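You operate a simulated robot arm through the tools that you are given. There is no shell and no other tool.

The job below is to be done with a simulated two-armed robot. You get a single attempt, and the scene is never put back.

TASK
Pick up the grey filter with one hand, pass it to the other hand and put it on the right rubber pad. Take the spool with the largest size on its label from the top of the grey table and put it on the lower shelf of the trolley. Take the yellow wire ring and put it on top of the bend roller on the top of the short teal bench. Take the white filter on the lid of the top blue box and put it away on the top of the teal extractor. Put the blue end cap on the top of the white bench away on the top of the grey table. Fetch the orange chock and set it on the top of the white bench. Fetch the insert with the smallest size on its label from the top of the writing desk and set it on the top of the drawer cabinet. Do these in any order. Set down upright: grey filter, white filter, insert.

Only the result counts: the job must be done as asked and must still hold three seconds after the hand-in. Knocking over, shifting, dropping, spilling or breaking anything else fails it. Lids that push on must go on centred and level and be pressed home; caps that screw on are set level and turned clockwise until they are tight.

THE ROBOT
Two 7-joint arms with two-finger parallel grippers on one trunk, on a base that moves. Base frame: it is fixed to the floor where the robot stands at the start and does not move with it; the origin is under the middle of the robot, x ahead of it, y to its left, z up. Readings come in cm, rad, newtons and seconds.
The left shoulder is at the start at [6.2, 19.7, 105.4], the right one opposite. With the tool pointing down near the work surface each hand reaches from about 32 to 72 cm from the robot's upright axis, wherever it stands, measured 20 degrees to its own side. Places, roughly: bend roller [350, 250, 75]; blue end cap (4x4x3 cm) [-380, 40, 90]; grey filter (6x6x11 cm) [80, 180, 90]; insert [-475, -550, 75]; lower shelf of the trolley [290, 60, 20]; orange chock (6x10x6 cm) [-650, -190, 80]; right rubber pad (24x24 cm) [326, 278, 80]; spool [75, 175, 75]; top of the drawer cabinet [-230, -490, 140]; top of the grey table [120, 160, 80]; top of the teal extractor (40x19 cm) [-782, -560, 66]; top of the white bench [-470, 30, 90]; white filter [-175, -100, 100]; yellow wire ring [325, 275, 75]. Payload 1.57 kg a hand.
The tool frame of a hand sits at the grasp point between the pads (the TCP): z along the fingers, y along the line on which they close. The tips reach 3 cm beyond it. Largest opening 11 cm; finger width 2.4, thickness 1.2; the body of the gripper, 4.8 by 11.2 cm, starts 7.8 cm behind the TCP.
Orientation is that of the tool frame in the base frame, as a unit quaternion [w, x, y, z]. With the fingers straight down and closing along the base's y, the tool's x points along the base's -x, its y along +y and its z along -z.

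THE INTERFACE
- The arms move only by the tool step_arm. It takes "left_steps", "right_steps" or both (then of equal length, played together; a hand with none holds still); each is a list of rows, each a list of 3 entries, a list of its own where there are three numbers: the shift along the tool's x, y, z in units of 40 mm (1.0 is 40 mm), then the turn, a rotation vector about the tool's x, y, z in units of 8 degrees (1.0 is 8 degrees), then the opening, from 0 (shut) to 1 (fully open). In form: [[[x, y, z], [rx, ry, rz], claw], ...]. A call has 1 to 20 rows; each row shifts and turns the commanded pose from where the row before left it, along the tool's axes as they then stand. A call with a number of a shift or a turn outside -1 to 1 is refused whole. Each row takes 0.2 s and may step no farther than 5 cm and 0.15 rad from the row before; otherwise, or with a gripper value out of range, the whole call is refused. Where a pose cannot be reached the arm comes as near as it can. A force on the tool above 40 N (or 10 N above the force at the start of the call, whichever is more), or a blocked arm, ends the call early, and 0.2 s more pass. Each finger travels about 7.2 cm/s and halts on what it meets, pressing with about 40 N; the grip force reading is that of the motor and also rises with nothing between the fingers. The clock runs only during rows and for 0.2 s after the last one: add rows that do not move to give the fingers time. It gives the time, the measured TCP pose, the force on the tool (base axes), the opening and the grip force at its end, in the units of the frame above (readings bear some noise), with the torque about the TCP (base axes, N m) and any sound that the robot's microphone picked up.
- Cameras (640 x 400 px; columns grow to the right, rows downward): "scene" is now at [10.89, -0.4, 163.81]; the picture's right is [-0.07, -1.00, 0.00], its down [-0.75, 0.06, -0.66] and it looks along [0.65, -0.05, -0.75] (base axes); focal length 294 px, centre (320, 200). "left" rides on the left gripper at [7, -1.6, -14.1] in its tool frame; the picture's right is [0.23, 0.97, 0.00], its down [-0.86, 0.20, -0.48] and it looks along [-0.47, 0.11, 0.88] (tool axes); focal length 222 px, centre (320, 200). "right" rides on the right gripper at [7, 1.6, -14.1] in its tool frame; the picture's right is [-0.23, 0.97, 0.00], its down [-0.85, -0.20, -0.48] and it looks along [-0.47, -0.11, 0.88] (tool axes); focal length 222 px, centre (320, 200). There is no depth. A picture from a camera that has moved, and an enlarged one, comes with that camera's place and axes in the base frame and with its lens.
- capture(camera): a new picture of that camera. No time passes.
- lift_body(by): slides the trunk up (or, below 0, down) by that many cm; the arms and the scene camera ride with it, the base frame stays. It gives what a move gives, with no picture.
- roll_base(legs): drives the robot by 1 to 6 legs, each [ahead, left, turn to the left] in cm, cm and rad, along the robot's own axes; the way and the turn of a leg run together, so that a leg with both is an arc; at most 150 cm and 3.142 rad a leg. The arms and the cameras ride along, it lands a little off, and it stops where it bumps. It gives what a move gives.
- head_to(pan, tilt): turns the head with the scene camera to pan (to the left, within 1.501 rad either way) and tilt (down, from -0.506 to 1.204), counted from straight ahead of the robot. It gives what a move gives.
- close_up(camera, box): a new picture of the part [left, top, right, bottom] of that camera's present view, enlarged. No time passes.
- sign_off(): hands the job in; it is judged then, once.

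Places have to be worked out from the pictures, the camera data and where the tool is seen. Open the grippers and draw the arms clear of the work before you hand the job in, unless the task says otherwise.

The tools are called as a command line: name --argument value ..., lists and objects as JSON in quotes. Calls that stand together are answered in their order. step_arm: Moves the arms, as the interface text tells. Its arguments: {"type":"object","properties":{"left_steps":{"type":"array","items":{"type":"array"}},"right_steps":{"type":"array","items":{"type":"array"}}},"required":[]} The other tools are called the same way: lift_body (by) moves the trunk up or down; roll_base (legs) drives the base; head_to (pan, tilt) turns the head that bears the scene camera; capture (camera) takes a picture; close_up (camera, box) takes an enlarged picture of a part of a camera's view; sign_off () hands the job in.

At the start:

```text
clock: 0.0
left_position: [48.39, 25.0, 102.15]
left_tool_rot: [-0.001, -0.001, 1.0, 0.0]
left_force: [-0.2, -0.7, -0.4]
left_wrist_torque: [0.04, 0.01, -0.01]
left_gripper_width: 11.0
left_grasp_force: 0.0
right_position: [41.55, -17.47, 101.87]
right_tool_rot: [-0.001, 0.0, 1.0, 0.0]
right_force: [-0.4, -0.2, -0.6]
right_wrist_torque: [0.01, -0.02, -0.03]
right_gripper_width: 10.97
right_grasp_force: 0.0
trunk travel left (down, up): [-65.0, 34.0]
robot x, y, heading: [0.2, -0.08, -0.001]
head pan, tilt (commanded): [-0.073, 0.853]
```

scene: 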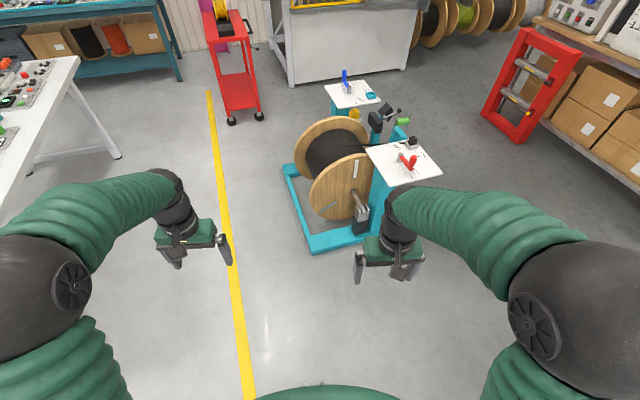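
right: 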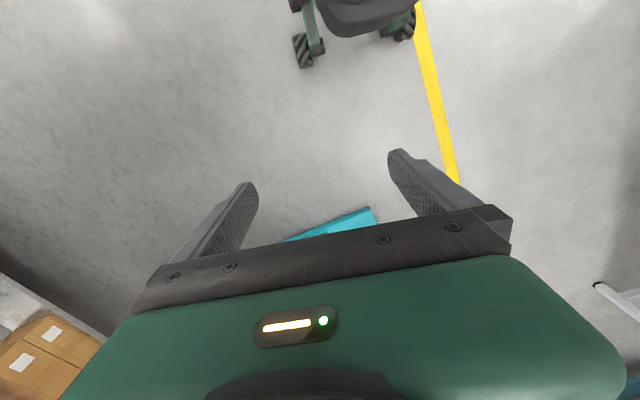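
left: 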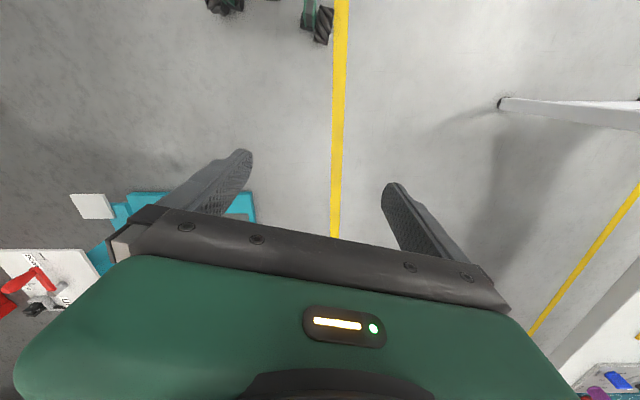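

I begin by looking around with the head to map the room before moving anything.

head_to --pan 0.9 --tilt 0.4

capture --camera "scene"

```text
clock: 1.2
left_position: [48.24, 25.0, 102.14]
left_tool_rot: [-0.001, 0.0, 1.0, 0.0]
left_force: [-0.1, 0.0, -0.2]
left_wrist_torque: [0.01, -0.01, 0.02]
left_gripper_width: 10.97
left_grasp_force: 0.1
right_position: [41.41, -17.59, 101.91]
right_tool_rot: [-0.001, 0.001, 1.0, 0.0]
right_force: [0.2, 0.3, 0.1]
right_wrist_torque: [0.02, 0.01, -0.04]
right_gripper_width: 11.0
right_grasp_force: 0.0
trunk travel left (down, up): [-65.0, 34.0]
robot x, y, heading: [-0.15, -0.25, 0.003]
head pan, tilt (commanded): [0.901, 0.4]
```

```text
taken
camera scene: at [8.88, 7.44, 167.75], right [0.78, -0.62, 0.0], down [-0.24, -0.31, -0.92], along [0.57, 0.72, -0.39], focal length 294 px, centre (320, 200)
```

scene: 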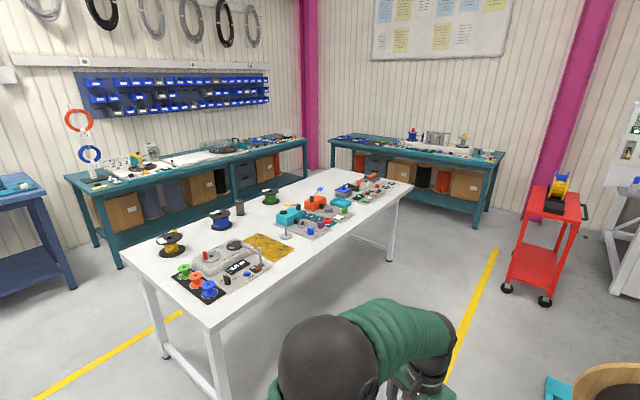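

The grey table is ahead-left with several labelled spools and a cylinder (grey filter). I zoom in to read labels.

close_up --camera "scene" --box '[120, 160, 320, 310]'

close_up --camera "scene" --box '[260, 110, 520, 260]'

close_up --camera "scene" --box '[480, 140, 640, 310]'

```text
2.67 times, centred on (220, 235) of scene
camera zoom: at [8.88, 7.44, 167.75], right [0.78, -0.62, 0.0], down [-0.24, -0.31, -0.92], along [0.57, 0.72, -0.39], focal length 783 px, centre (587, 107)
```

zoom: 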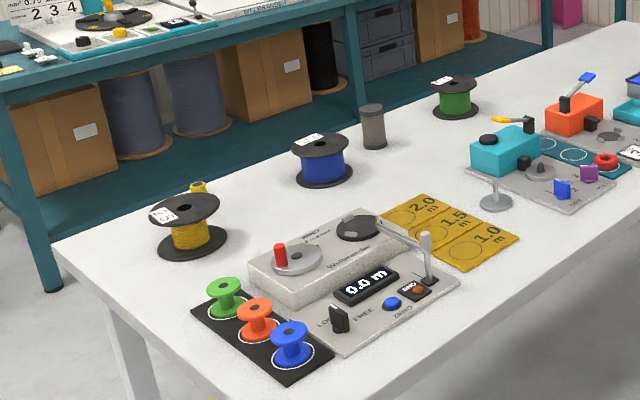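

```text
2.46 times, centred on (390, 185) of scene
camera zoom: at [8.88, 7.44, 167.75], right [0.78, -0.62, 0.0], down [-0.24, -0.31, -0.92], along [0.57, 0.72, -0.39], focal length 723 px, centre (148, 237)
```

zoom: 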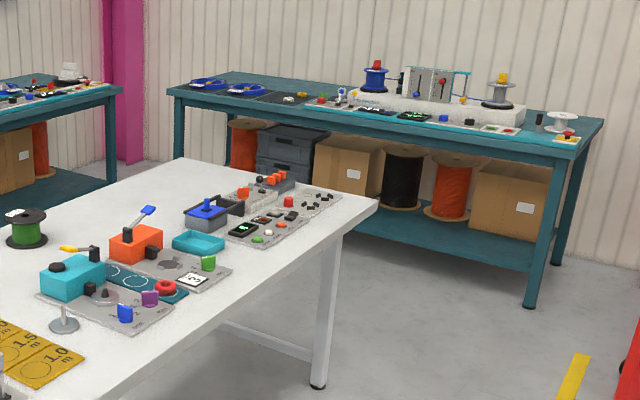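

```text
2.35 times, centred on (560, 225) of scene
camera zoom: at [8.88, 7.44, 167.75], right [0.78, -0.62, 0.0], down [-0.24, -0.31, -0.92], along [0.57, 0.72, -0.39], focal length 691 px, centre (-245, 141)
```

zoom: 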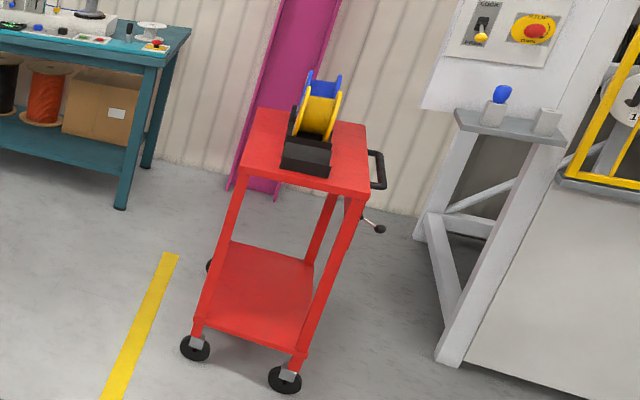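

Three spools (yellow, blue, green) carry labels on the top flange; I zoom in to read them.

close_up --camera "scene" --box '[160, 225, 200, 250]'

close_up --camera "scene" --box '[205, 205, 245, 230]'

close_up --camera "scene" --box '[255, 183, 295, 208]'

```text
16.00 times, centred on (180, 238) of scene
camera zoom: at [8.88, 7.44, 167.75], right [0.78, -0.62, 0.0], down [-0.24, -0.31, -0.92], along [0.57, 0.72, -0.39], focal length 4698 px, centre (2560, -400)
```

zoom: 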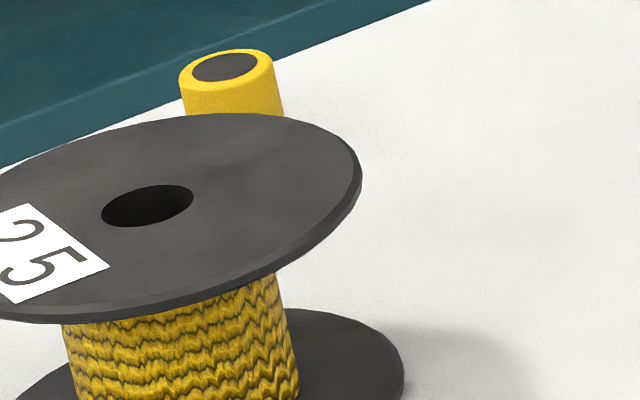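

```text
16.00 times, centred on (225, 218) of scene
camera zoom: at [8.88, 7.44, 167.75], right [0.78, -0.62, 0.0], down [-0.24, -0.31, -0.92], along [0.57, 0.72, -0.39], focal length 4698 px, centre (1840, -80)
```

zoom: 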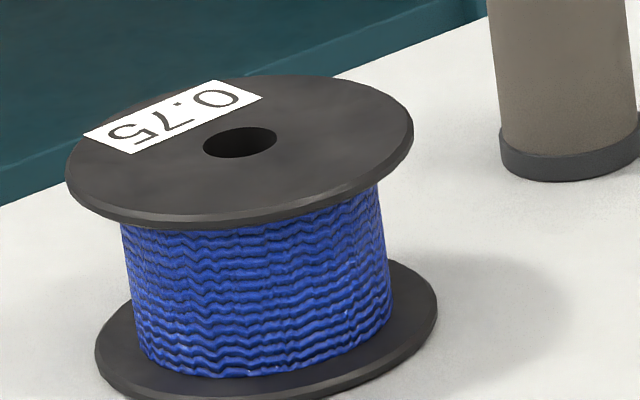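

```text
16.00 times, centred on (275, 196) of scene
camera zoom: at [8.88, 7.44, 167.75], right [0.78, -0.62, 0.0], down [-0.24, -0.31, -0.92], along [0.57, 0.72, -0.39], focal length 4698 px, centre (1040, 272)
```

zoom: 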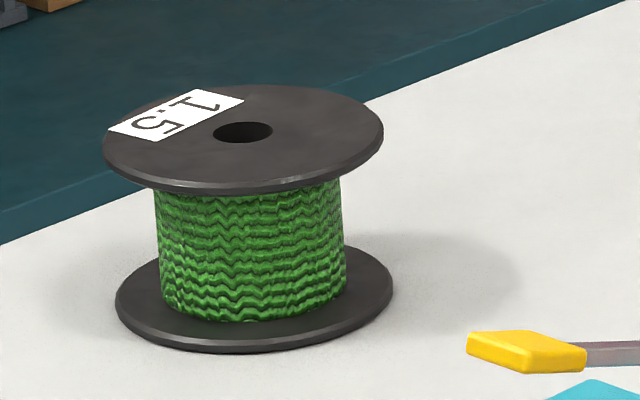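

close_up --camera "scene" --box '[150, 225, 190, 250]'

head_to --pan 1.5 --tilt 0.4

capture --camera "scene"

head_to --pan 0.2 --tilt 0.3

capture --camera "scene"

head_to --pan -0.7 --tilt 0.3

capture --camera "scene"

head_to --pan -1.5 --tilt 0.3

capture --camera "scene"

```text
16.00 times, centred on (170, 238) of scene
camera zoom: at [8.88, 7.44, 167.75], right [0.78, -0.62, 0.0], down [-0.24, -0.31, -0.92], along [0.57, 0.72, -0.39], focal length 4698 px, centre (2720, -400)
```

zoom: 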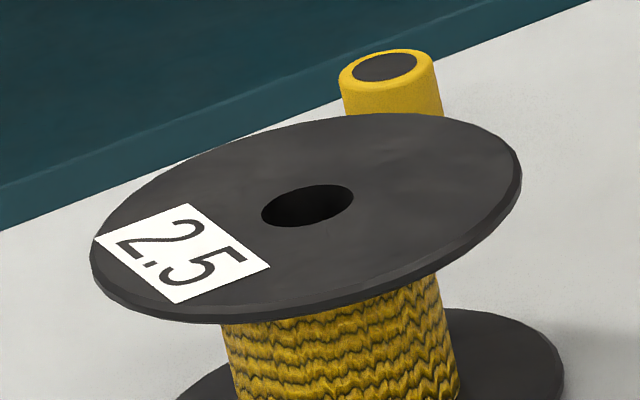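

```text
clock: 2.2
left_position: [48.2, 24.92, 102.12]
left_tool_rot: [0.0, -0.001, 1.0, -0.001]
left_force: [-0.4, 0.2, 0.2]
left_wrist_torque: [-0.03, 0.0, 0.0]
left_gripper_width: 10.99
left_grasp_force: 0.0
right_position: [41.3, -17.5, 101.97]
right_tool_rot: [0.0, 0.0, 1.0, 0.0]
right_force: [0.5, -0.5, 0.2]
right_wrist_torque: [0.0, 0.04, -0.01]
right_gripper_width: 11.01
right_grasp_force: 0.1
trunk travel left (down, up): [-65.0, 34.0]
robot x, y, heading: [0.2, 0.19, 0.006]
head pan, tilt (commanded): [1.499, 0.4]
```

```text
taken
camera scene: at [3.78, 9.42, 167.76], right [1.0, -0.07, 0.0], down [-0.03, -0.39, -0.92], along [0.07, 0.92, -0.39], focal length 294 px, centre (320, 200)
```

scene: 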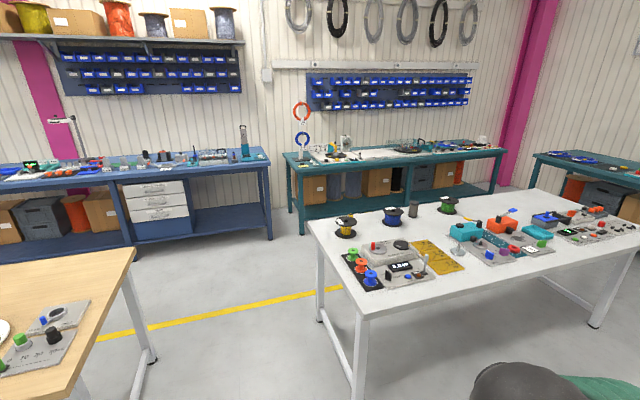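

```text
clock: 3.7
left_position: [48.24, 24.79, 102.28]
left_tool_rot: [0.0, 0.001, 1.0, 0.0]
left_force: [0.2, -0.7, -0.6]
left_wrist_torque: [-0.01, 0.02, -0.01]
left_gripper_width: 11.0
left_grasp_force: 0.0
right_position: [41.33, -17.53, 102.06]
right_tool_rot: [0.0, 0.0, 1.0, 0.0]
right_force: [-0.3, 0.7, 1.1]
right_wrist_torque: [-0.02, 0.0, 0.01]
right_gripper_width: 10.98
right_grasp_force: 0.0
trunk travel left (down, up): [-65.0, 34.0]
robot x, y, heading: [-0.28, 0.1, 0.0]
head pan, tilt (commanded): [0.201, 0.3]
```

```text
taken
camera scene: at [12.26, 2.04, 168.67], right [0.2, -0.98, 0.0], down [-0.29, -0.06, -0.95], along [0.94, 0.19, -0.3], focal length 294 px, centre (320, 200)
```

scene: 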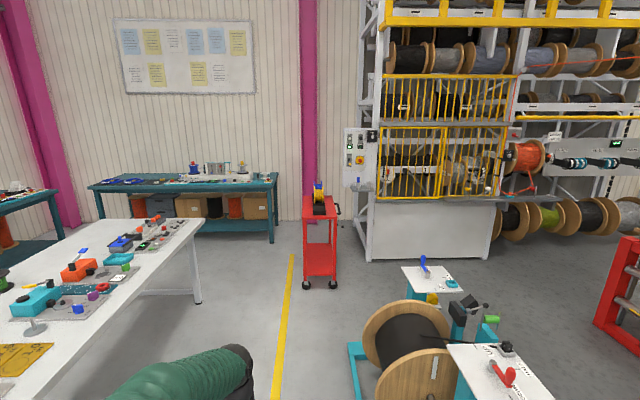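

```text
clock: 4.9
left_position: [48.26, 24.81, 102.27]
left_tool_rot: [0.0, 0.0, 1.0, 0.0]
left_force: [0.1, 0.4, 0.3]
left_wrist_torque: [0.02, 0.0, 0.03]
left_gripper_width: 11.01
left_grasp_force: 0.1
right_position: [41.3, -17.55, 101.95]
right_tool_rot: [0.001, 0.001, 1.0, -0.001]
right_force: [-0.1, 0.0, 0.5]
right_wrist_torque: [-0.03, 0.02, 0.0]
right_gripper_width: 10.98
right_grasp_force: 0.2
trunk travel left (down, up): [-65.0, 34.0]
robot x, y, heading: [-0.16, -0.14, 0.0]
head pan, tilt (commanded): [-0.7, 0.3]
```

```text
taken
camera scene: at [10.26, -5.84, 168.68], right [-0.64, -0.77, 0.0], down [-0.23, 0.19, -0.95], along [0.73, -0.61, -0.3], focal length 294 px, centre (320, 200)
```

scene: 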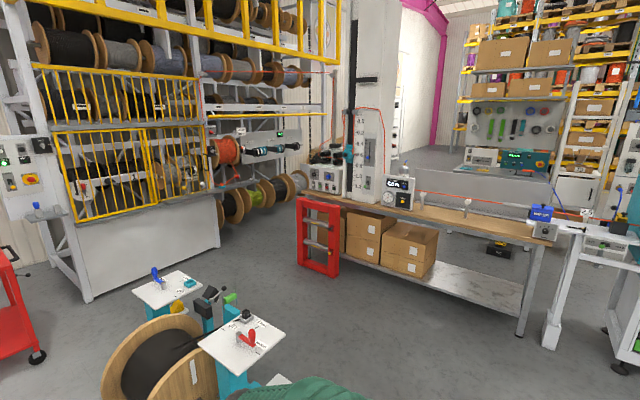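

```text
clock: 6.0
left_position: [48.29, 24.99, 102.02]
left_tool_rot: [0.0, 0.0, 1.0, 0.0]
left_force: [0.1, -0.3, -0.7]
left_wrist_torque: [-0.01, 0.01, 0.01]
left_gripper_width: 11.0
left_grasp_force: 0.0
right_position: [41.35, -17.52, 101.96]
right_tool_rot: [0.0, 0.0, 1.0, 0.0]
right_force: [0.5, -0.7, -0.7]
right_wrist_torque: [0.02, -0.04, -0.02]
right_gripper_width: 11.0
right_grasp_force: 0.1
trunk travel left (down, up): [-65.0, 34.0]
robot x, y, heading: [0.12, 0.08, 0.001]
head pan, tilt (commanded): [-1.499, 0.3]
```

```text
taken
camera scene: at [3.79, -9.14, 168.69], right [-1.0, -0.07, 0.0], down [-0.02, 0.29, -0.96], along [0.07, -0.95, -0.3], focal length 294 px, centre (320, 200)
```

scene: 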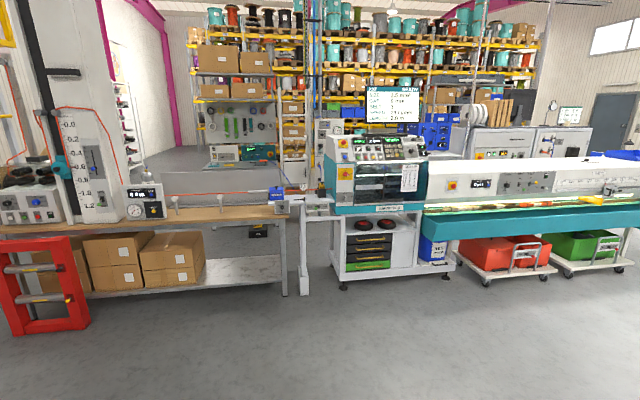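

The 2.5 spool (yellow) is the largest. The table is turned about 14° and the corridor left of it looks about 100 cm wide, so I turn left and drive along it toward the aisle behind the table, raising the trunk for clearance.

lift_body --by 15

roll_base --legs '[[0, 0, 1.816], [100, 0, 0]]'

head_to --pan 0 --tilt 0.5

capture --camera "scene"

head_to --pan -1.0 --tilt 0.6

capture --camera "scene"

```text
clock: 7.8
left_position: [48.27, 24.91, 117.06]
left_tool_rot: [0.0, 0.0, 1.0, 0.0]
left_force: [-0.2, 0.3, 0.1]
left_wrist_torque: [0.01, -0.01, -0.01]
left_gripper_width: 10.99
left_grasp_force: 0.1
right_position: [41.38, -17.44, 116.98]
right_tool_rot: [0.0, 0.0, 1.0, 0.0]
right_force: [0.6, -0.6, 0.1]
right_wrist_torque: [0.02, 0.02, -0.01]
right_gripper_width: 10.97
right_grasp_force: 0.1
trunk travel left (down, up): [-80.0, 19.0]
robot x, y, heading: [-0.16, -0.07, 0.002]
head pan, tilt (commanded): [-1.499, 0.3]
```

```text
clock: 17.3
left_position: [-60.88, 136.98, 117.18]
left_tool_rot: [-0.002, 0.792, -0.611, -0.001]
left_force: [-0.2, 0.0, -0.2]
left_wrist_torque: [0.01, 0.03, 0.02]
left_gripper_width: 11.0
left_grasp_force: 0.0
right_position: [-18.21, 140.95, 116.98]
right_tool_rot: [-0.001, 0.792, -0.61, 0.0]
right_force: [0.0, -0.2, 0.2]
right_wrist_torque: [-0.02, 0.03, 0.01]
right_gripper_width: 10.99
right_grasp_force: 0.0
trunk travel left (down, up): [-80.0, 19.0]
robot x, y, heading: [-24.86, 96.79, 1.826]
head pan, tilt (commanded): [-1.499, 0.3]
```

```text
clock: 18.9
left_position: [-61.12, 136.88, 117.21]
left_tool_rot: [0.0, 0.792, -0.611, -0.002]
left_force: [0.5, -0.5, -0.2]
left_wrist_torque: [-0.02, -0.02, -0.04]
left_gripper_width: 11.01
left_grasp_force: 0.0
right_position: [-18.3, 141.07, 117.15]
right_tool_rot: [0.0, 0.791, -0.611, 0.0]
right_force: [1.1, -0.2, 0.1]
right_wrist_torque: [-0.02, 0.03, -0.01]
right_gripper_width: 11.01
right_grasp_force: 0.0
trunk travel left (down, up): [-80.0, 19.0]
robot x, y, heading: [-24.63, 96.51, 1.831]
head pan, tilt (commanded): [0.0, 0.499]
```

```text
taken
camera scene: at [-28.15, 108.86, 181.83], right [0.97, 0.25, 0.0], down [0.12, -0.46, -0.88], along [-0.22, 0.85, -0.48], focal length 294 px, centre (320, 200)
```

scene: 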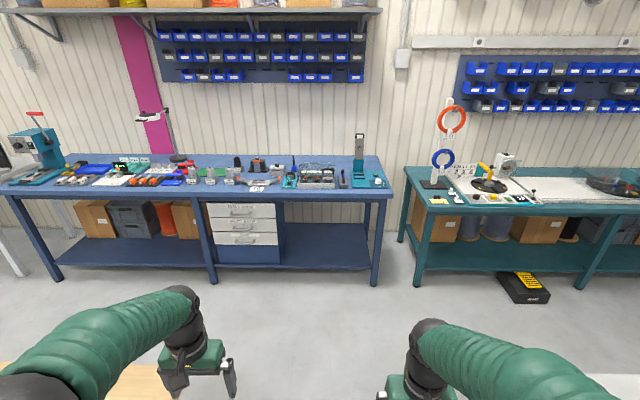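

```text
clock: 20.2
left_position: [-60.89, 136.94, 117.29]
left_tool_rot: [-0.001, 0.792, -0.611, 0.0]
left_force: [0.0, 0.5, -1.0]
left_wrist_torque: [-0.02, 0.01, -0.03]
left_gripper_width: 11.01
left_grasp_force: 0.1
right_position: [-18.3, 141.01, 117.16]
right_tool_rot: [0.0, 0.792, -0.611, 0.0]
right_force: [0.1, -0.2, -1.0]
right_wrist_torque: [-0.01, -0.01, 0.02]
right_gripper_width: 11.0
right_grasp_force: 0.1
trunk travel left (down, up): [-80.0, 19.0]
robot x, y, heading: [-24.7, 96.66, 1.827]
head pan, tilt (commanded): [-1.0, 0.6]
```

```text
taken
camera scene: at [-19.86, 106.54, 180.94], right [0.74, -0.68, 0.0], down [-0.38, -0.42, -0.82], along [0.56, 0.61, -0.57], focal length 294 px, centre (320, 200)
```

scene: 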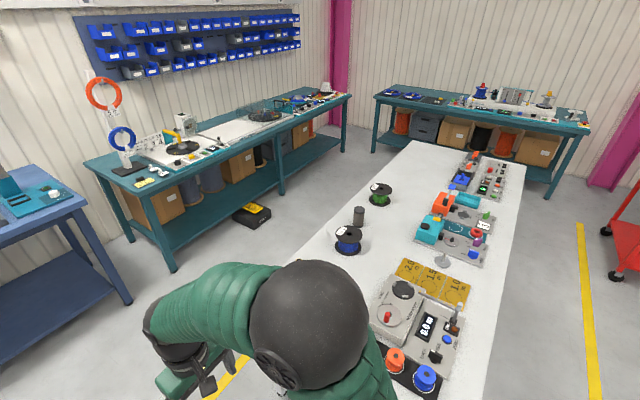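

The aisle behind the table is clear except for a foot pedal near the far bench. I drive on past the table's end and turn round to face the table.

roll_base --legs '[[114, 0, 0], [0, 0, -3.14]]'

head_to --pan 0.6 --tilt 0.7

capture --camera "scene"

```text
clock: 33.5
left_position: [-18.89, 165.05, 117.23]
left_tool_rot: [0.0, 0.635, 0.773, 0.0]
left_force: [0.3, 0.7, -0.2]
left_wrist_torque: [0.02, 0.02, -0.02]
left_gripper_width: 10.97
left_grasp_force: 0.0
right_position: [-61.78, 163.62, 117.02]
right_tool_rot: [0.0, 0.635, 0.772, 0.0]
right_force: [-0.4, 0.8, -0.5]
right_wrist_torque: [-0.03, 0.01, 0.0]
right_gripper_width: 11.0
right_grasp_force: 0.1
trunk travel left (down, up): [-80.0, 19.0]
robot x, y, heading: [-52.53, 207.48, -1.38]
head pan, tilt (commanded): [-1.0, 0.6]
```

```text
clock: 35.1
left_position: [-18.82, 165.19, 117.32]
left_tool_rot: [0.001, 0.636, 0.772, 0.0]
left_force: [-0.1, 0.6, 0.4]
left_wrist_torque: [0.01, 0.0, 0.0]
left_gripper_width: 10.98
left_grasp_force: 0.1
right_position: [-61.78, 163.76, 117.13]
right_tool_rot: [0.0, 0.635, 0.772, 0.0]
right_force: [0.3, -0.3, 0.3]
right_wrist_torque: [-0.03, 0.0, 0.04]
right_gripper_width: 11.02
right_grasp_force: 0.0
trunk travel left (down, up): [-80.0, 19.0]
robot x, y, heading: [-52.67, 207.52, -1.373]
head pan, tilt (commanded): [0.6, 0.7]
```

```text
taken
camera scene: at [-46.1, 198.4, 180.07], right [-0.7, -0.71, 0.0], down [-0.46, 0.45, -0.76], along [0.55, -0.53, -0.65], focal length 294 px, centre (320, 200)
```

scene: 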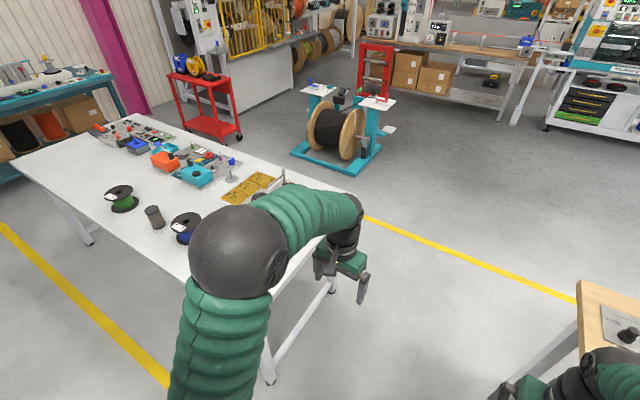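

I straighten to face the table and strafe toward the filter along the table's back edge.

roll_base --legs '[[0, 0, 0.05], [0, 100, 0]]'

head_to --pan 0.0 --tilt 0.9

capture --camera "scene"

```text
clock: 40.9
left_position: [82.03, 191.2, 117.32]
left_tool_rot: [0.001, 0.617, 0.787, 0.0]
left_force: [-0.9, -0.5, 1.1]
left_wrist_torque: [0.03, -0.01, -0.01]
left_gripper_width: 10.99
left_grasp_force: 0.0
right_position: [39.2, 187.75, 117.05]
right_tool_rot: [0.001, 0.617, 0.787, 0.0]
right_force: [-0.8, 0.2, -1.3]
right_wrist_torque: [-0.02, -0.01, -0.01]
right_gripper_width: 10.99
right_grasp_force: 0.1
trunk travel left (down, up): [-80.0, 19.0]
robot x, y, heading: [46.73, 232.23, -1.328]
head pan, tilt (commanded): [0.6, 0.7]
```

```text
clock: 41.9
left_position: [82.13, 191.45, 117.38]
left_tool_rot: [0.002, 0.617, 0.787, -0.001]
left_force: [-0.2, 0.1, -0.1]
left_wrist_torque: [0.02, 0.03, 0.0]
left_gripper_width: 11.01
left_grasp_force: 0.0
right_position: [39.35, 188.03, 117.08]
right_tool_rot: [0.001, 0.617, 0.787, -0.001]
right_force: [0.1, -0.2, 0.4]
right_wrist_torque: [0.02, 0.03, 0.02]
right_gripper_width: 11.02
right_grasp_force: 0.0
trunk travel left (down, up): [-80.0, 19.0]
robot x, y, heading: [46.52, 232.04, -1.327]
head pan, tilt (commanded): [0.0, 0.901]
```

```text
taken
camera scene: at [48.93, 221.56, 178.45], right [-0.97, -0.24, 0.0], down [-0.19, 0.76, -0.62], along [0.15, -0.6, -0.78], focal length 294 px, centre (320, 200)
```

scene: 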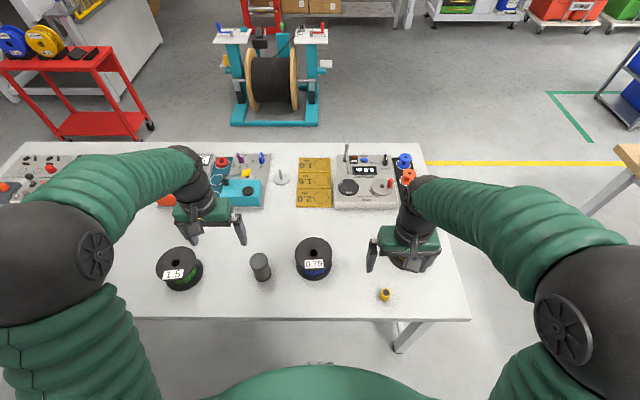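

Now I have a clear view of the filter, the spools and the table edge; I zoom in to measure exact places.

close_up --camera "scene" --box '[150, 225, 350, 350]'

close_up --camera "scene" --box '[330, 225, 530, 350]'

capture --camera "left"

capture --camera "right"

```text
3.20 times, centred on (250, 288) of scene
camera zoom: at [48.93, 221.56, 178.45], right [-0.97, -0.24, 0.0], down [-0.19, 0.76, -0.62], along [0.15, -0.6, -0.78], focal length 940 px, centre (544, -80)
```

zoom: 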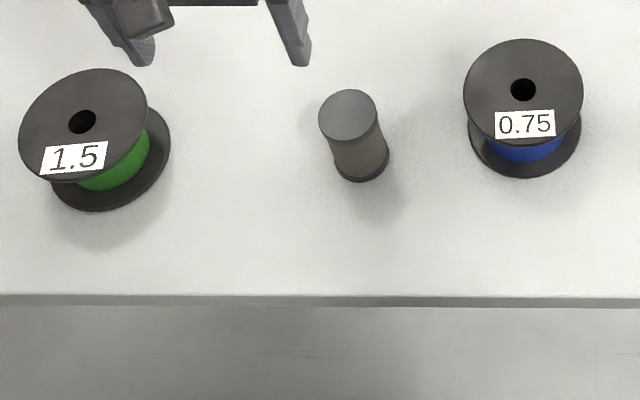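

```text
3.20 times, centred on (430, 288) of scene
camera zoom: at [48.93, 221.56, 178.45], right [-0.97, -0.24, 0.0], down [-0.19, 0.76, -0.62], along [0.15, -0.6, -0.78], focal length 940 px, centre (-32, -80)
```

zoom: 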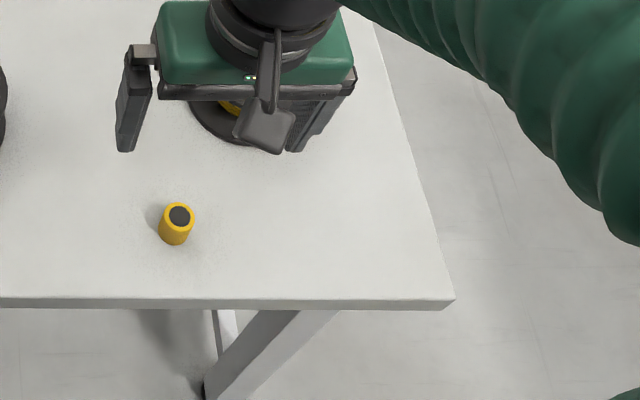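

```text
taken
camera left: at [78.9, 197.85, 131.34], right [0.89, 0.45, 0.0], down [0.4, -0.78, 0.48], along [0.22, -0.43, -0.88], focal length 222 px, centre (320, 200)
```

left: 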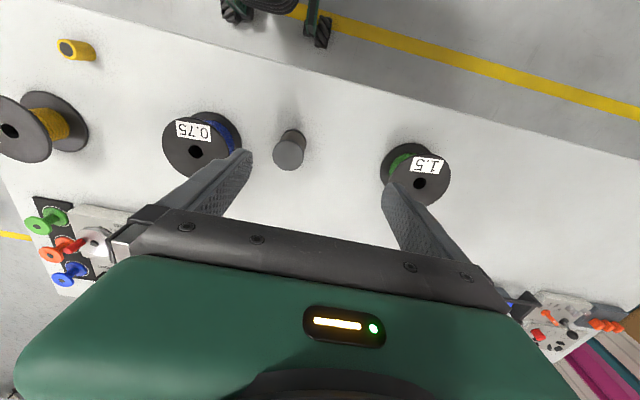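

```text
taken
camera right: at [39.22, 195.17, 131.15], right [1.0, 0.01, 0.0], down [0.01, -0.88, 0.48], along [0.01, -0.48, -0.88], focal length 222 px, centre (320, 200)
```

right: 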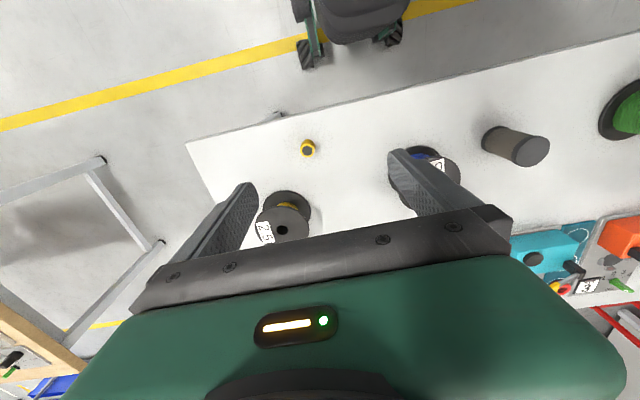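

The filter stands about 55 cm ahead and 20 cm left of the robot axis, on a top at roughly z 78–80. I tilt the left tool 64° forward (26° below level) for a side grip low on the filter, leaving its top free for the right hand.

step_arm --left_steps '[[[0, 0, 0], [0, -1, 0], 1], [[0, 0, 0], [0, -1, 0], 1], [[0, 0, 0], [0, -1, 0], 1], [[0, 0, 0], [0, -1, 0], 1], [[0, 0, 0], [0, -1, 0], 1], [[0, 0, 0], [0, -1, 0], 1], [[0, 0, 0], [0, -1, 0], 1], [[0, 0, 0], [0, -1, 0], 1], [[0, 0, 0], [0, 0, 0], 1]]'

capture --camera "left"

capture --camera "scene"

```text
clock: 43.9
left_position: [83.83, 188.59, 116.63]
left_tool_rot: [0.396, 0.533, 0.679, -0.314]
left_force: [0.2, 0.4, -1.2]
left_wrist_torque: [0.01, 0.0, 0.03]
left_gripper_width: 11.01
left_grasp_force: 0.0
left hand out of reach, approached as far as the arm can: row 5, 7, 8
right_position: [39.36, 188.09, 117.14]
right_tool_rot: [0.001, 0.617, 0.787, -0.002]
right_force: [0.7, 0.2, 0.3]
right_wrist_torque: [0.01, 0.0, 0.04]
right_gripper_width: 11.01
right_grasp_force: 0.2
trunk travel left (down, up): [-80.0, 19.0]
robot x, y, heading: [46.41, 231.82, -1.329]
head pan, tilt (commanded): [0.0, 0.901]
```

```text
taken
camera left: at [78.44, 203.51, 117.38], right [0.92, 0.33, -0.2], down [0.2, 0.05, 0.98], along [0.34, -0.94, -0.02], focal length 222 px, centre (320, 200)
```

left: 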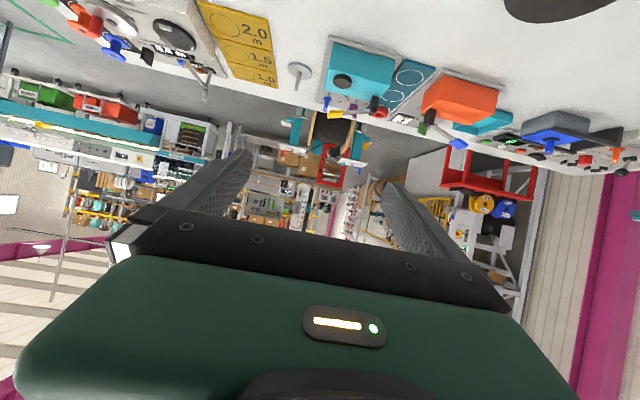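

```text
taken
camera scene: at [49.17, 221.69, 178.46], right [-0.97, -0.24, 0.0], down [-0.19, 0.76, -0.62], along [0.15, -0.6, -0.78], focal length 294 px, centre (320, 200)
```

scene: 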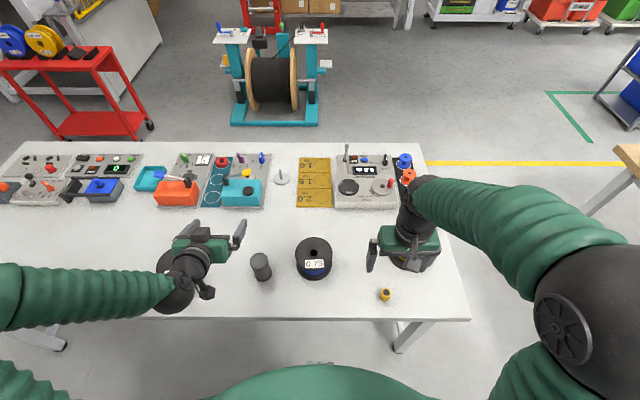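

The tilt was reached approximately (slightly limited near the body). I move forward and down toward above the filter and check where the hand really lands.

step_arm --left_steps '[[[0.6, -0.225, 0.71], [0, 0, 0], 1], [[0.6, -0.225, 0.71], [0, 0, 0], 1], [[0.6, -0.225, 0.71], [0, 0, 0], 1], [[0.6, -0.225, 0.71], [0, 0, 0], 1], [[0, 0, 0], [0, 0, 0], 1]]'

capture --camera "scene"

capture --camera "left"

```text
clock: 45.0
left_position: [81.11, 182.72, 102.51]
left_tool_rot: [0.397, 0.533, 0.679, -0.313]
left_force: [-0.5, 0.5, -0.4]
left_wrist_torque: [0.01, 0.0, 0.0]
left_gripper_width: 11.01
left_grasp_force: 0.0
right_position: [39.32, 187.93, 117.03]
right_tool_rot: [0.0, 0.617, 0.787, -0.001]
right_force: [-0.1, 0.0, -0.4]
right_wrist_torque: [-0.02, 0.03, 0.01]
right_gripper_width: 11.01
right_grasp_force: 0.0
trunk travel left (down, up): [-80.0, 19.0]
robot x, y, heading: [46.59, 231.88, -1.337]
head pan, tilt (commanded): [0.0, 0.901]
```

```text
taken
camera scene: at [48.97, 221.46, 178.44], right [-0.97, -0.24, 0.0], down [-0.19, 0.76, -0.62], along [0.15, -0.6, -0.79], focal length 294 px, centre (320, 200)
```

scene: 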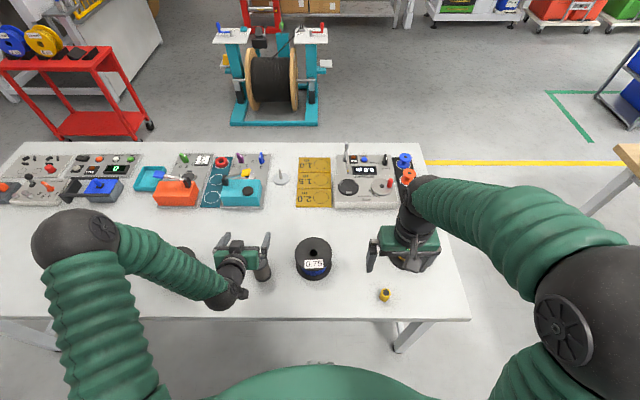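

```text
taken
camera left: at [75.91, 197.64, 103.3], right [0.92, 0.34, -0.2], down [0.2, 0.05, 0.98], along [0.34, -0.94, -0.02], focal length 222 px, centre (320, 200)
```

left: 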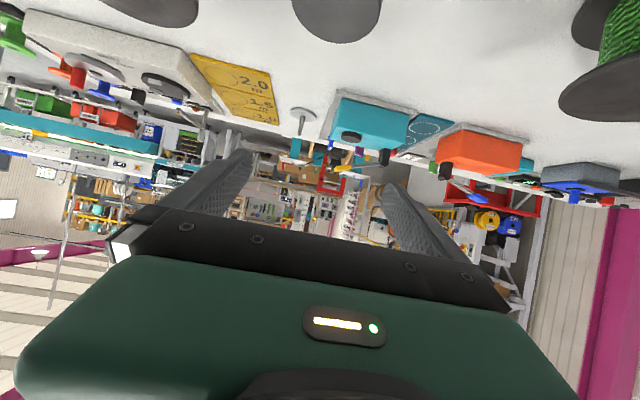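

Readings and pictures agree: the filter is at about [79.5, 183, top 90]; the left TCP is 1.5 cm too far left. I correct and descend partway, then check.

step_arm --left_steps '[[[0.098, -0.3625, -0.174], [0, 0, 0], 1], [[0.763, 0, 0.429], [0, 0, 0], 1], [[0.763, 0, 0.429], [0, 0, 0], 1], [[0, 0, 0], [0, 0, 0], 1]]'

close_up --camera "scene" --box '[190, 220, 350, 320]'

capture --camera "left"

capture --camera "right"

```text
clock: 46.0
left_position: [79.59, 183.22, 95.46]
left_tool_rot: [0.396, 0.533, 0.678, -0.314]
left_force: [-0.2, -0.7, 0.5]
left_wrist_torque: [-0.02, -0.04, 0.04]
left_gripper_width: 10.99
left_grasp_force: 0.1
right_position: [39.49, 188.01, 117.13]
right_tool_rot: [0.001, 0.618, 0.786, -0.001]
right_force: [0.8, -0.3, 0.0]
right_wrist_torque: [0.0, 0.0, 0.01]
right_gripper_width: 11.03
right_grasp_force: 0.1
trunk travel left (down, up): [-80.0, 19.0]
robot x, y, heading: [46.31, 231.65, -1.33]
head pan, tilt (commanded): [0.0, 0.901]
```

```text
4.00 times, centred on (270, 270) of scene
camera zoom: at [49.08, 221.64, 178.46], right [-0.97, -0.24, 0.0], down [-0.19, 0.76, -0.62], along [0.15, -0.6, -0.78], focal length 1175 px, centre (520, -80)
```

zoom: 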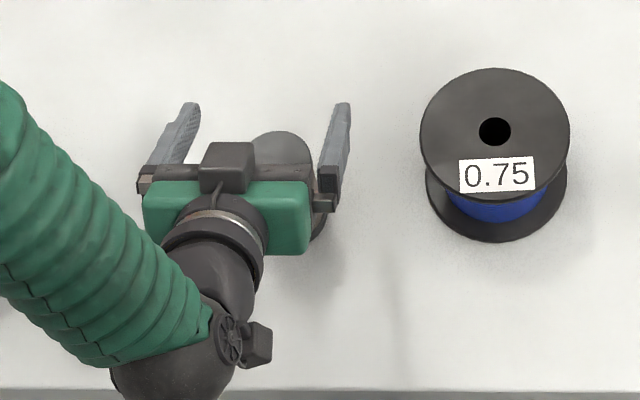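

```text
taken
camera left: at [74.37, 198.22, 96.29], right [0.92, 0.33, -0.2], down [0.2, 0.05, 0.98], along [0.34, -0.94, -0.02], focal length 222 px, centre (320, 200)
```

left: 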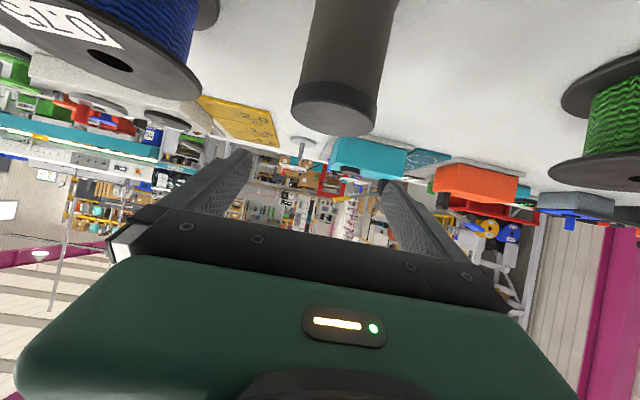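

```text
taken
camera right: at [39.33, 195.27, 131.19], right [1.0, 0.01, 0.0], down [0.01, -0.88, 0.48], along [0.01, -0.48, -0.88], focal length 222 px, centre (320, 200)
```

right: 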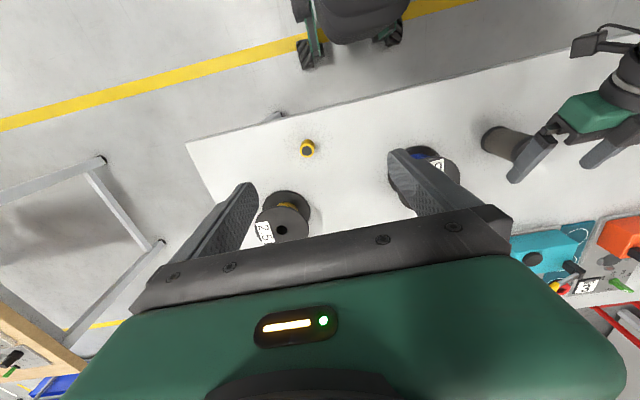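

The filter top is centred between the left fingers (at about [79.4, 183.6, 89.5]). I descend to grip it at about 4.5 cm above the table and close.

step_arm --left_steps '[[[0.676, 0, 0.38], [0, 0, 0], 1], [[0.676, 0, 0.38], [0, 0, 0], 1], [[0.676, 0, 0.38], [0, 0, 0], 1], [[0.676, 0, 0.38], [0, 0, 0], 1], [[0, 0, 0], [0, 0, 0], 1]]'

capture --camera "left"

capture --camera "right"

```text
clock: 47.2
left_position: [79.51, 183.38, 83.16]
left_tool_rot: [0.396, 0.534, 0.679, -0.313]
left_force: [0.5, 0.5, 0.2]
left_wrist_torque: [-0.01, -0.01, -0.03]
left_gripper_width: 10.99
left_grasp_force: 0.2
right_position: [39.44, 188.07, 117.15]
right_tool_rot: [0.001, 0.617, 0.787, -0.001]
right_force: [-0.1, 0.9, 0.2]
right_wrist_torque: [0.02, 0.01, -0.02]
right_gripper_width: 11.01
right_grasp_force: 0.0
trunk travel left (down, up): [-80.0, 19.0]
robot x, y, heading: [46.63, 232.06, -1.331]
head pan, tilt (commanded): [0.0, 0.901]
```

```text
taken
camera left: at [74.32, 198.22, 83.86], right [0.92, 0.33, -0.2], down [0.2, 0.05, 0.98], along [0.34, -0.94, -0.02], focal length 222 px, centre (320, 200)
```

left: 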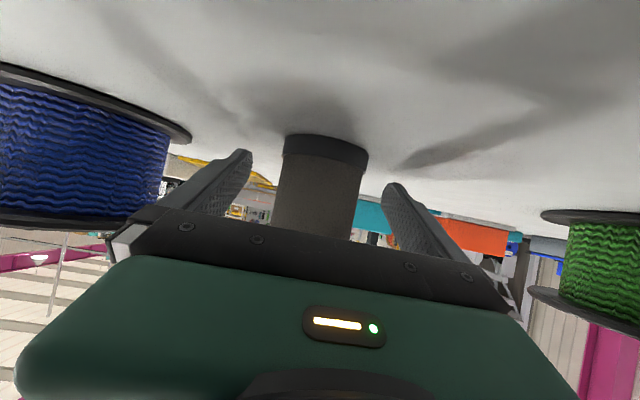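

```text
taken
camera right: at [39.29, 195.18, 131.15], right [1.0, 0.01, 0.0], down [0.01, -0.88, 0.48], along [0.01, -0.48, -0.88], focal length 222 px, centre (320, 200)
```

right: 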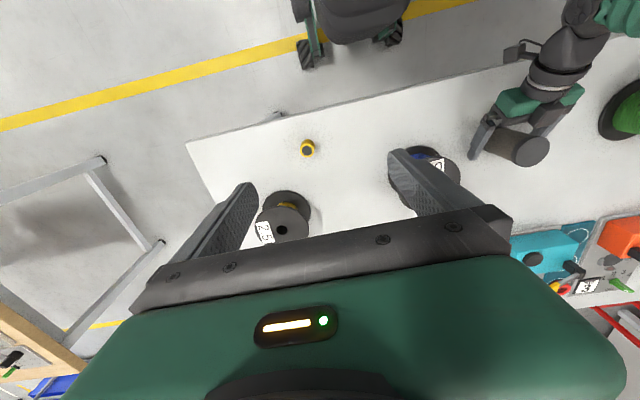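

The filter sits between the fingers in both views; I close the left gripper and lift.

step_arm --left_steps '[[[0, 0, 0], [0, 0, 0], 0.7], [[0, 0, 0], [0, 0, 0], 0.4], [[0, 0, 0], [0, 0, 0], 0.2], [[0, 0, 0], [0, 0, 0], 0], [[0, 0, 0], [0, 0, 0], 0], [[0, 0, 0], [0, 0, 0], 0]]'

capture --camera "left"

```text
clock: 48.6
left_position: [79.54, 183.24, 83.15]
left_tool_rot: [0.396, 0.534, 0.678, -0.314]
left_force: [0.6, 0.4, -0.5]
left_wrist_torque: [-0.02, 0.0, 0.0]
left_gripper_width: 5.94
left_grasp_force: 40.0
right_position: [39.41, 187.85, 117.05]
right_tool_rot: [0.001, 0.617, 0.787, -0.001]
right_force: [-0.2, -0.8, 0.1]
right_wrist_torque: [0.01, 0.03, 0.01]
right_gripper_width: 10.99
right_grasp_force: 0.0
trunk travel left (down, up): [-80.0, 19.0]
robot x, y, heading: [46.92, 231.93, -1.327]
head pan, tilt (commanded): [0.0, 0.901]
```

```text
taken
camera left: at [74.32, 198.2, 83.88], right [0.92, 0.34, -0.2], down [0.2, 0.05, 0.98], along [0.34, -0.94, -0.02], focal length 222 px, centre (320, 200)
```

left: 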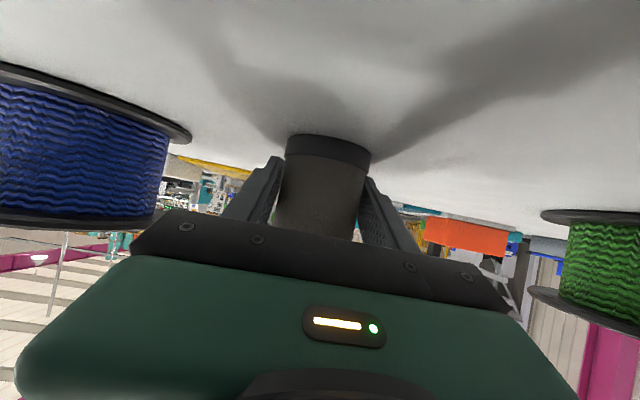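

Gripped at 5.9 cm width. I lift the filter 16 cm straight up and bring it toward the middle for the handover.

step_arm --left_steps '[[[-0.763, 0, -0.429], [0, 0, 0], 0], [[-0.763, 0, -0.429], [0, 0, 0], 0], [[-0.763, 0, -0.429], [0, 0, 0], 0], [[-0.763, 0, -0.429], [0, 0, 0], 0], [[-0.763, 0, -0.429], [0, 0, 0], 0], [[0, -0.8, 0], [0, 0, 0], 0], [[0, -0.8, 0], [0, 0, 0], 0], [[0, -0.8, 0], [0, 0, 0], 0], [[0, -0.8, 0], [0, 0, 0], 0], [[0, 0, 0], [0, 0, 0], 0]]'

capture --camera "scene"

capture --camera "right"

capture --camera "left"

```text
clock: 50.9
left_position: [67.02, 180.03, 100.74]
left_tool_rot: [0.395, 0.534, 0.678, -0.313]
left_force: [0.2, 0.3, -1.5]
left_wrist_torque: [-0.01, 0.0, -0.02]
left_gripper_width: 5.99
left_grasp_force: 39.7
right_position: [39.29, 187.8, 117.07]
right_tool_rot: [0.001, 0.617, 0.787, -0.001]
right_force: [0.0, 0.4, 0.3]
right_wrist_torque: [-0.01, 0.01, 0.04]
right_gripper_width: 10.97
right_grasp_force: 0.1
trunk travel left (down, up): [-80.0, 19.0]
robot x, y, heading: [46.32, 232.3, -1.332]
head pan, tilt (commanded): [0.0, 0.901]
```

```text
taken
camera scene: at [48.89, 221.42, 178.44], right [-0.97, -0.24, 0.0], down [-0.19, 0.76, -0.62], along [0.15, -0.6, -0.79], focal length 294 px, centre (320, 200)
```

scene: 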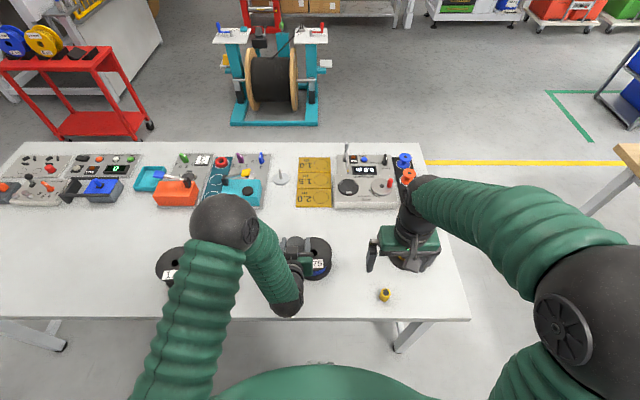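

```text
taken
camera right: at [39.19, 195.08, 131.11], right [1.0, 0.01, 0.0], down [0.01, -0.88, 0.48], along [0.01, -0.48, -0.88], focal length 222 px, centre (320, 200)
```

right: 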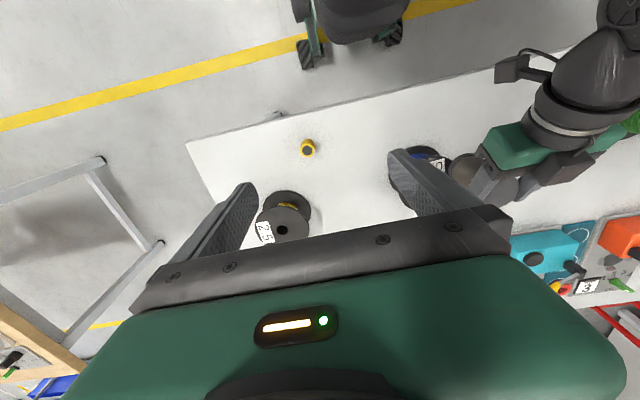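

```text
taken
camera left: at [61.64, 195.01, 101.46], right [0.92, 0.34, -0.2], down [0.2, 0.04, 0.98], along [0.34, -0.94, -0.02], focal length 222 px, centre (320, 200)
```

left: 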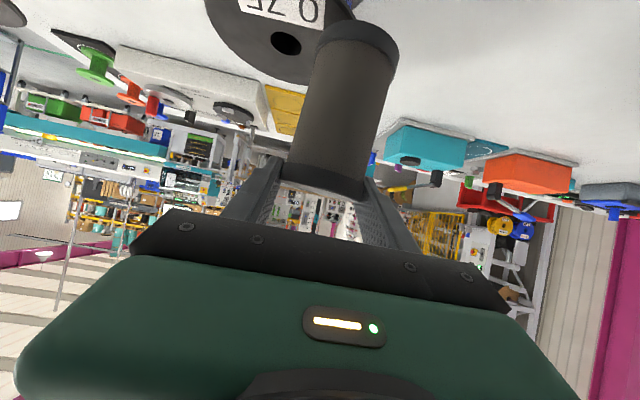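

The left view suggests the filter has slid down in the grip; I zoom in to check exactly how it is held before anything moves.

close_up --camera "left" --box '[220, 0, 460, 240]'

close_up --camera "right" --box '[420, 80, 640, 240]'

close_up --camera "scene" --box '[240, 210, 360, 330]'

```text
1.67 times, centred on (340, 120) of left
camera zoom: at [61.64, 195.01, 101.46], right [0.92, 0.34, -0.2], down [0.2, 0.04, 0.98], along [0.34, -0.94, -0.02], focal length 370 px, centre (287, 333)
```

zoom: 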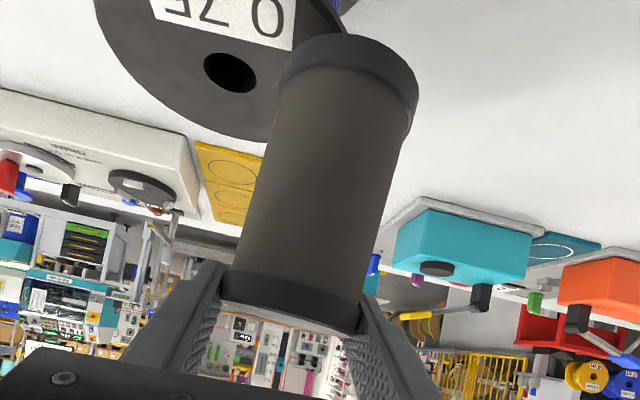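

```text
2.50 times, centred on (530, 160) of right
camera zoom: at [39.19, 195.08, 131.11], right [1.0, 0.01, 0.0], down [0.01, -0.88, 0.48], along [0.01, -0.48, -0.88], focal length 555 px, centre (-205, 300)
```

zoom: 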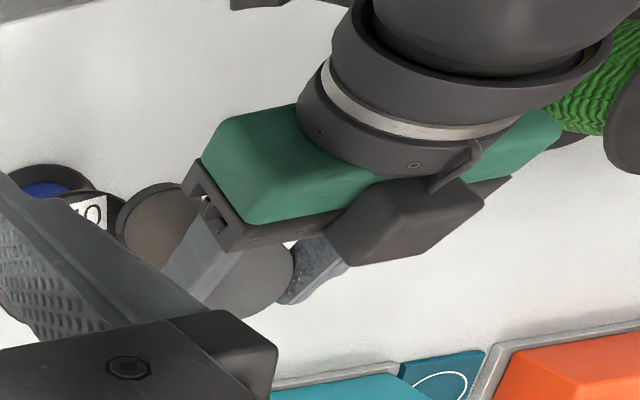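

```text
3.33 times, centred on (300, 270) of scene
camera zoom: at [48.89, 221.42, 178.44], right [-0.97, -0.24, 0.0], down [-0.19, 0.76, -0.62], along [0.15, -0.6, -0.79], focal length 979 px, centre (387, -33)
```

zoom: 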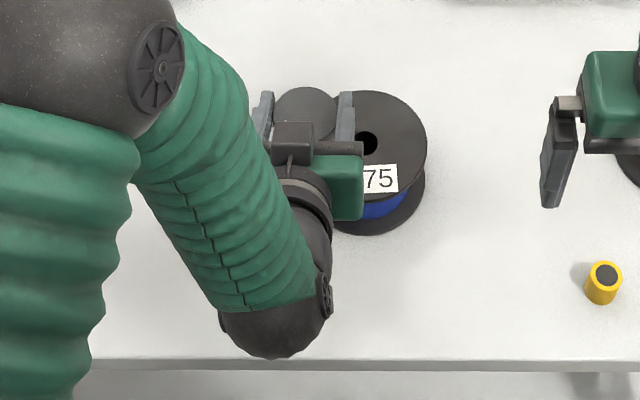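

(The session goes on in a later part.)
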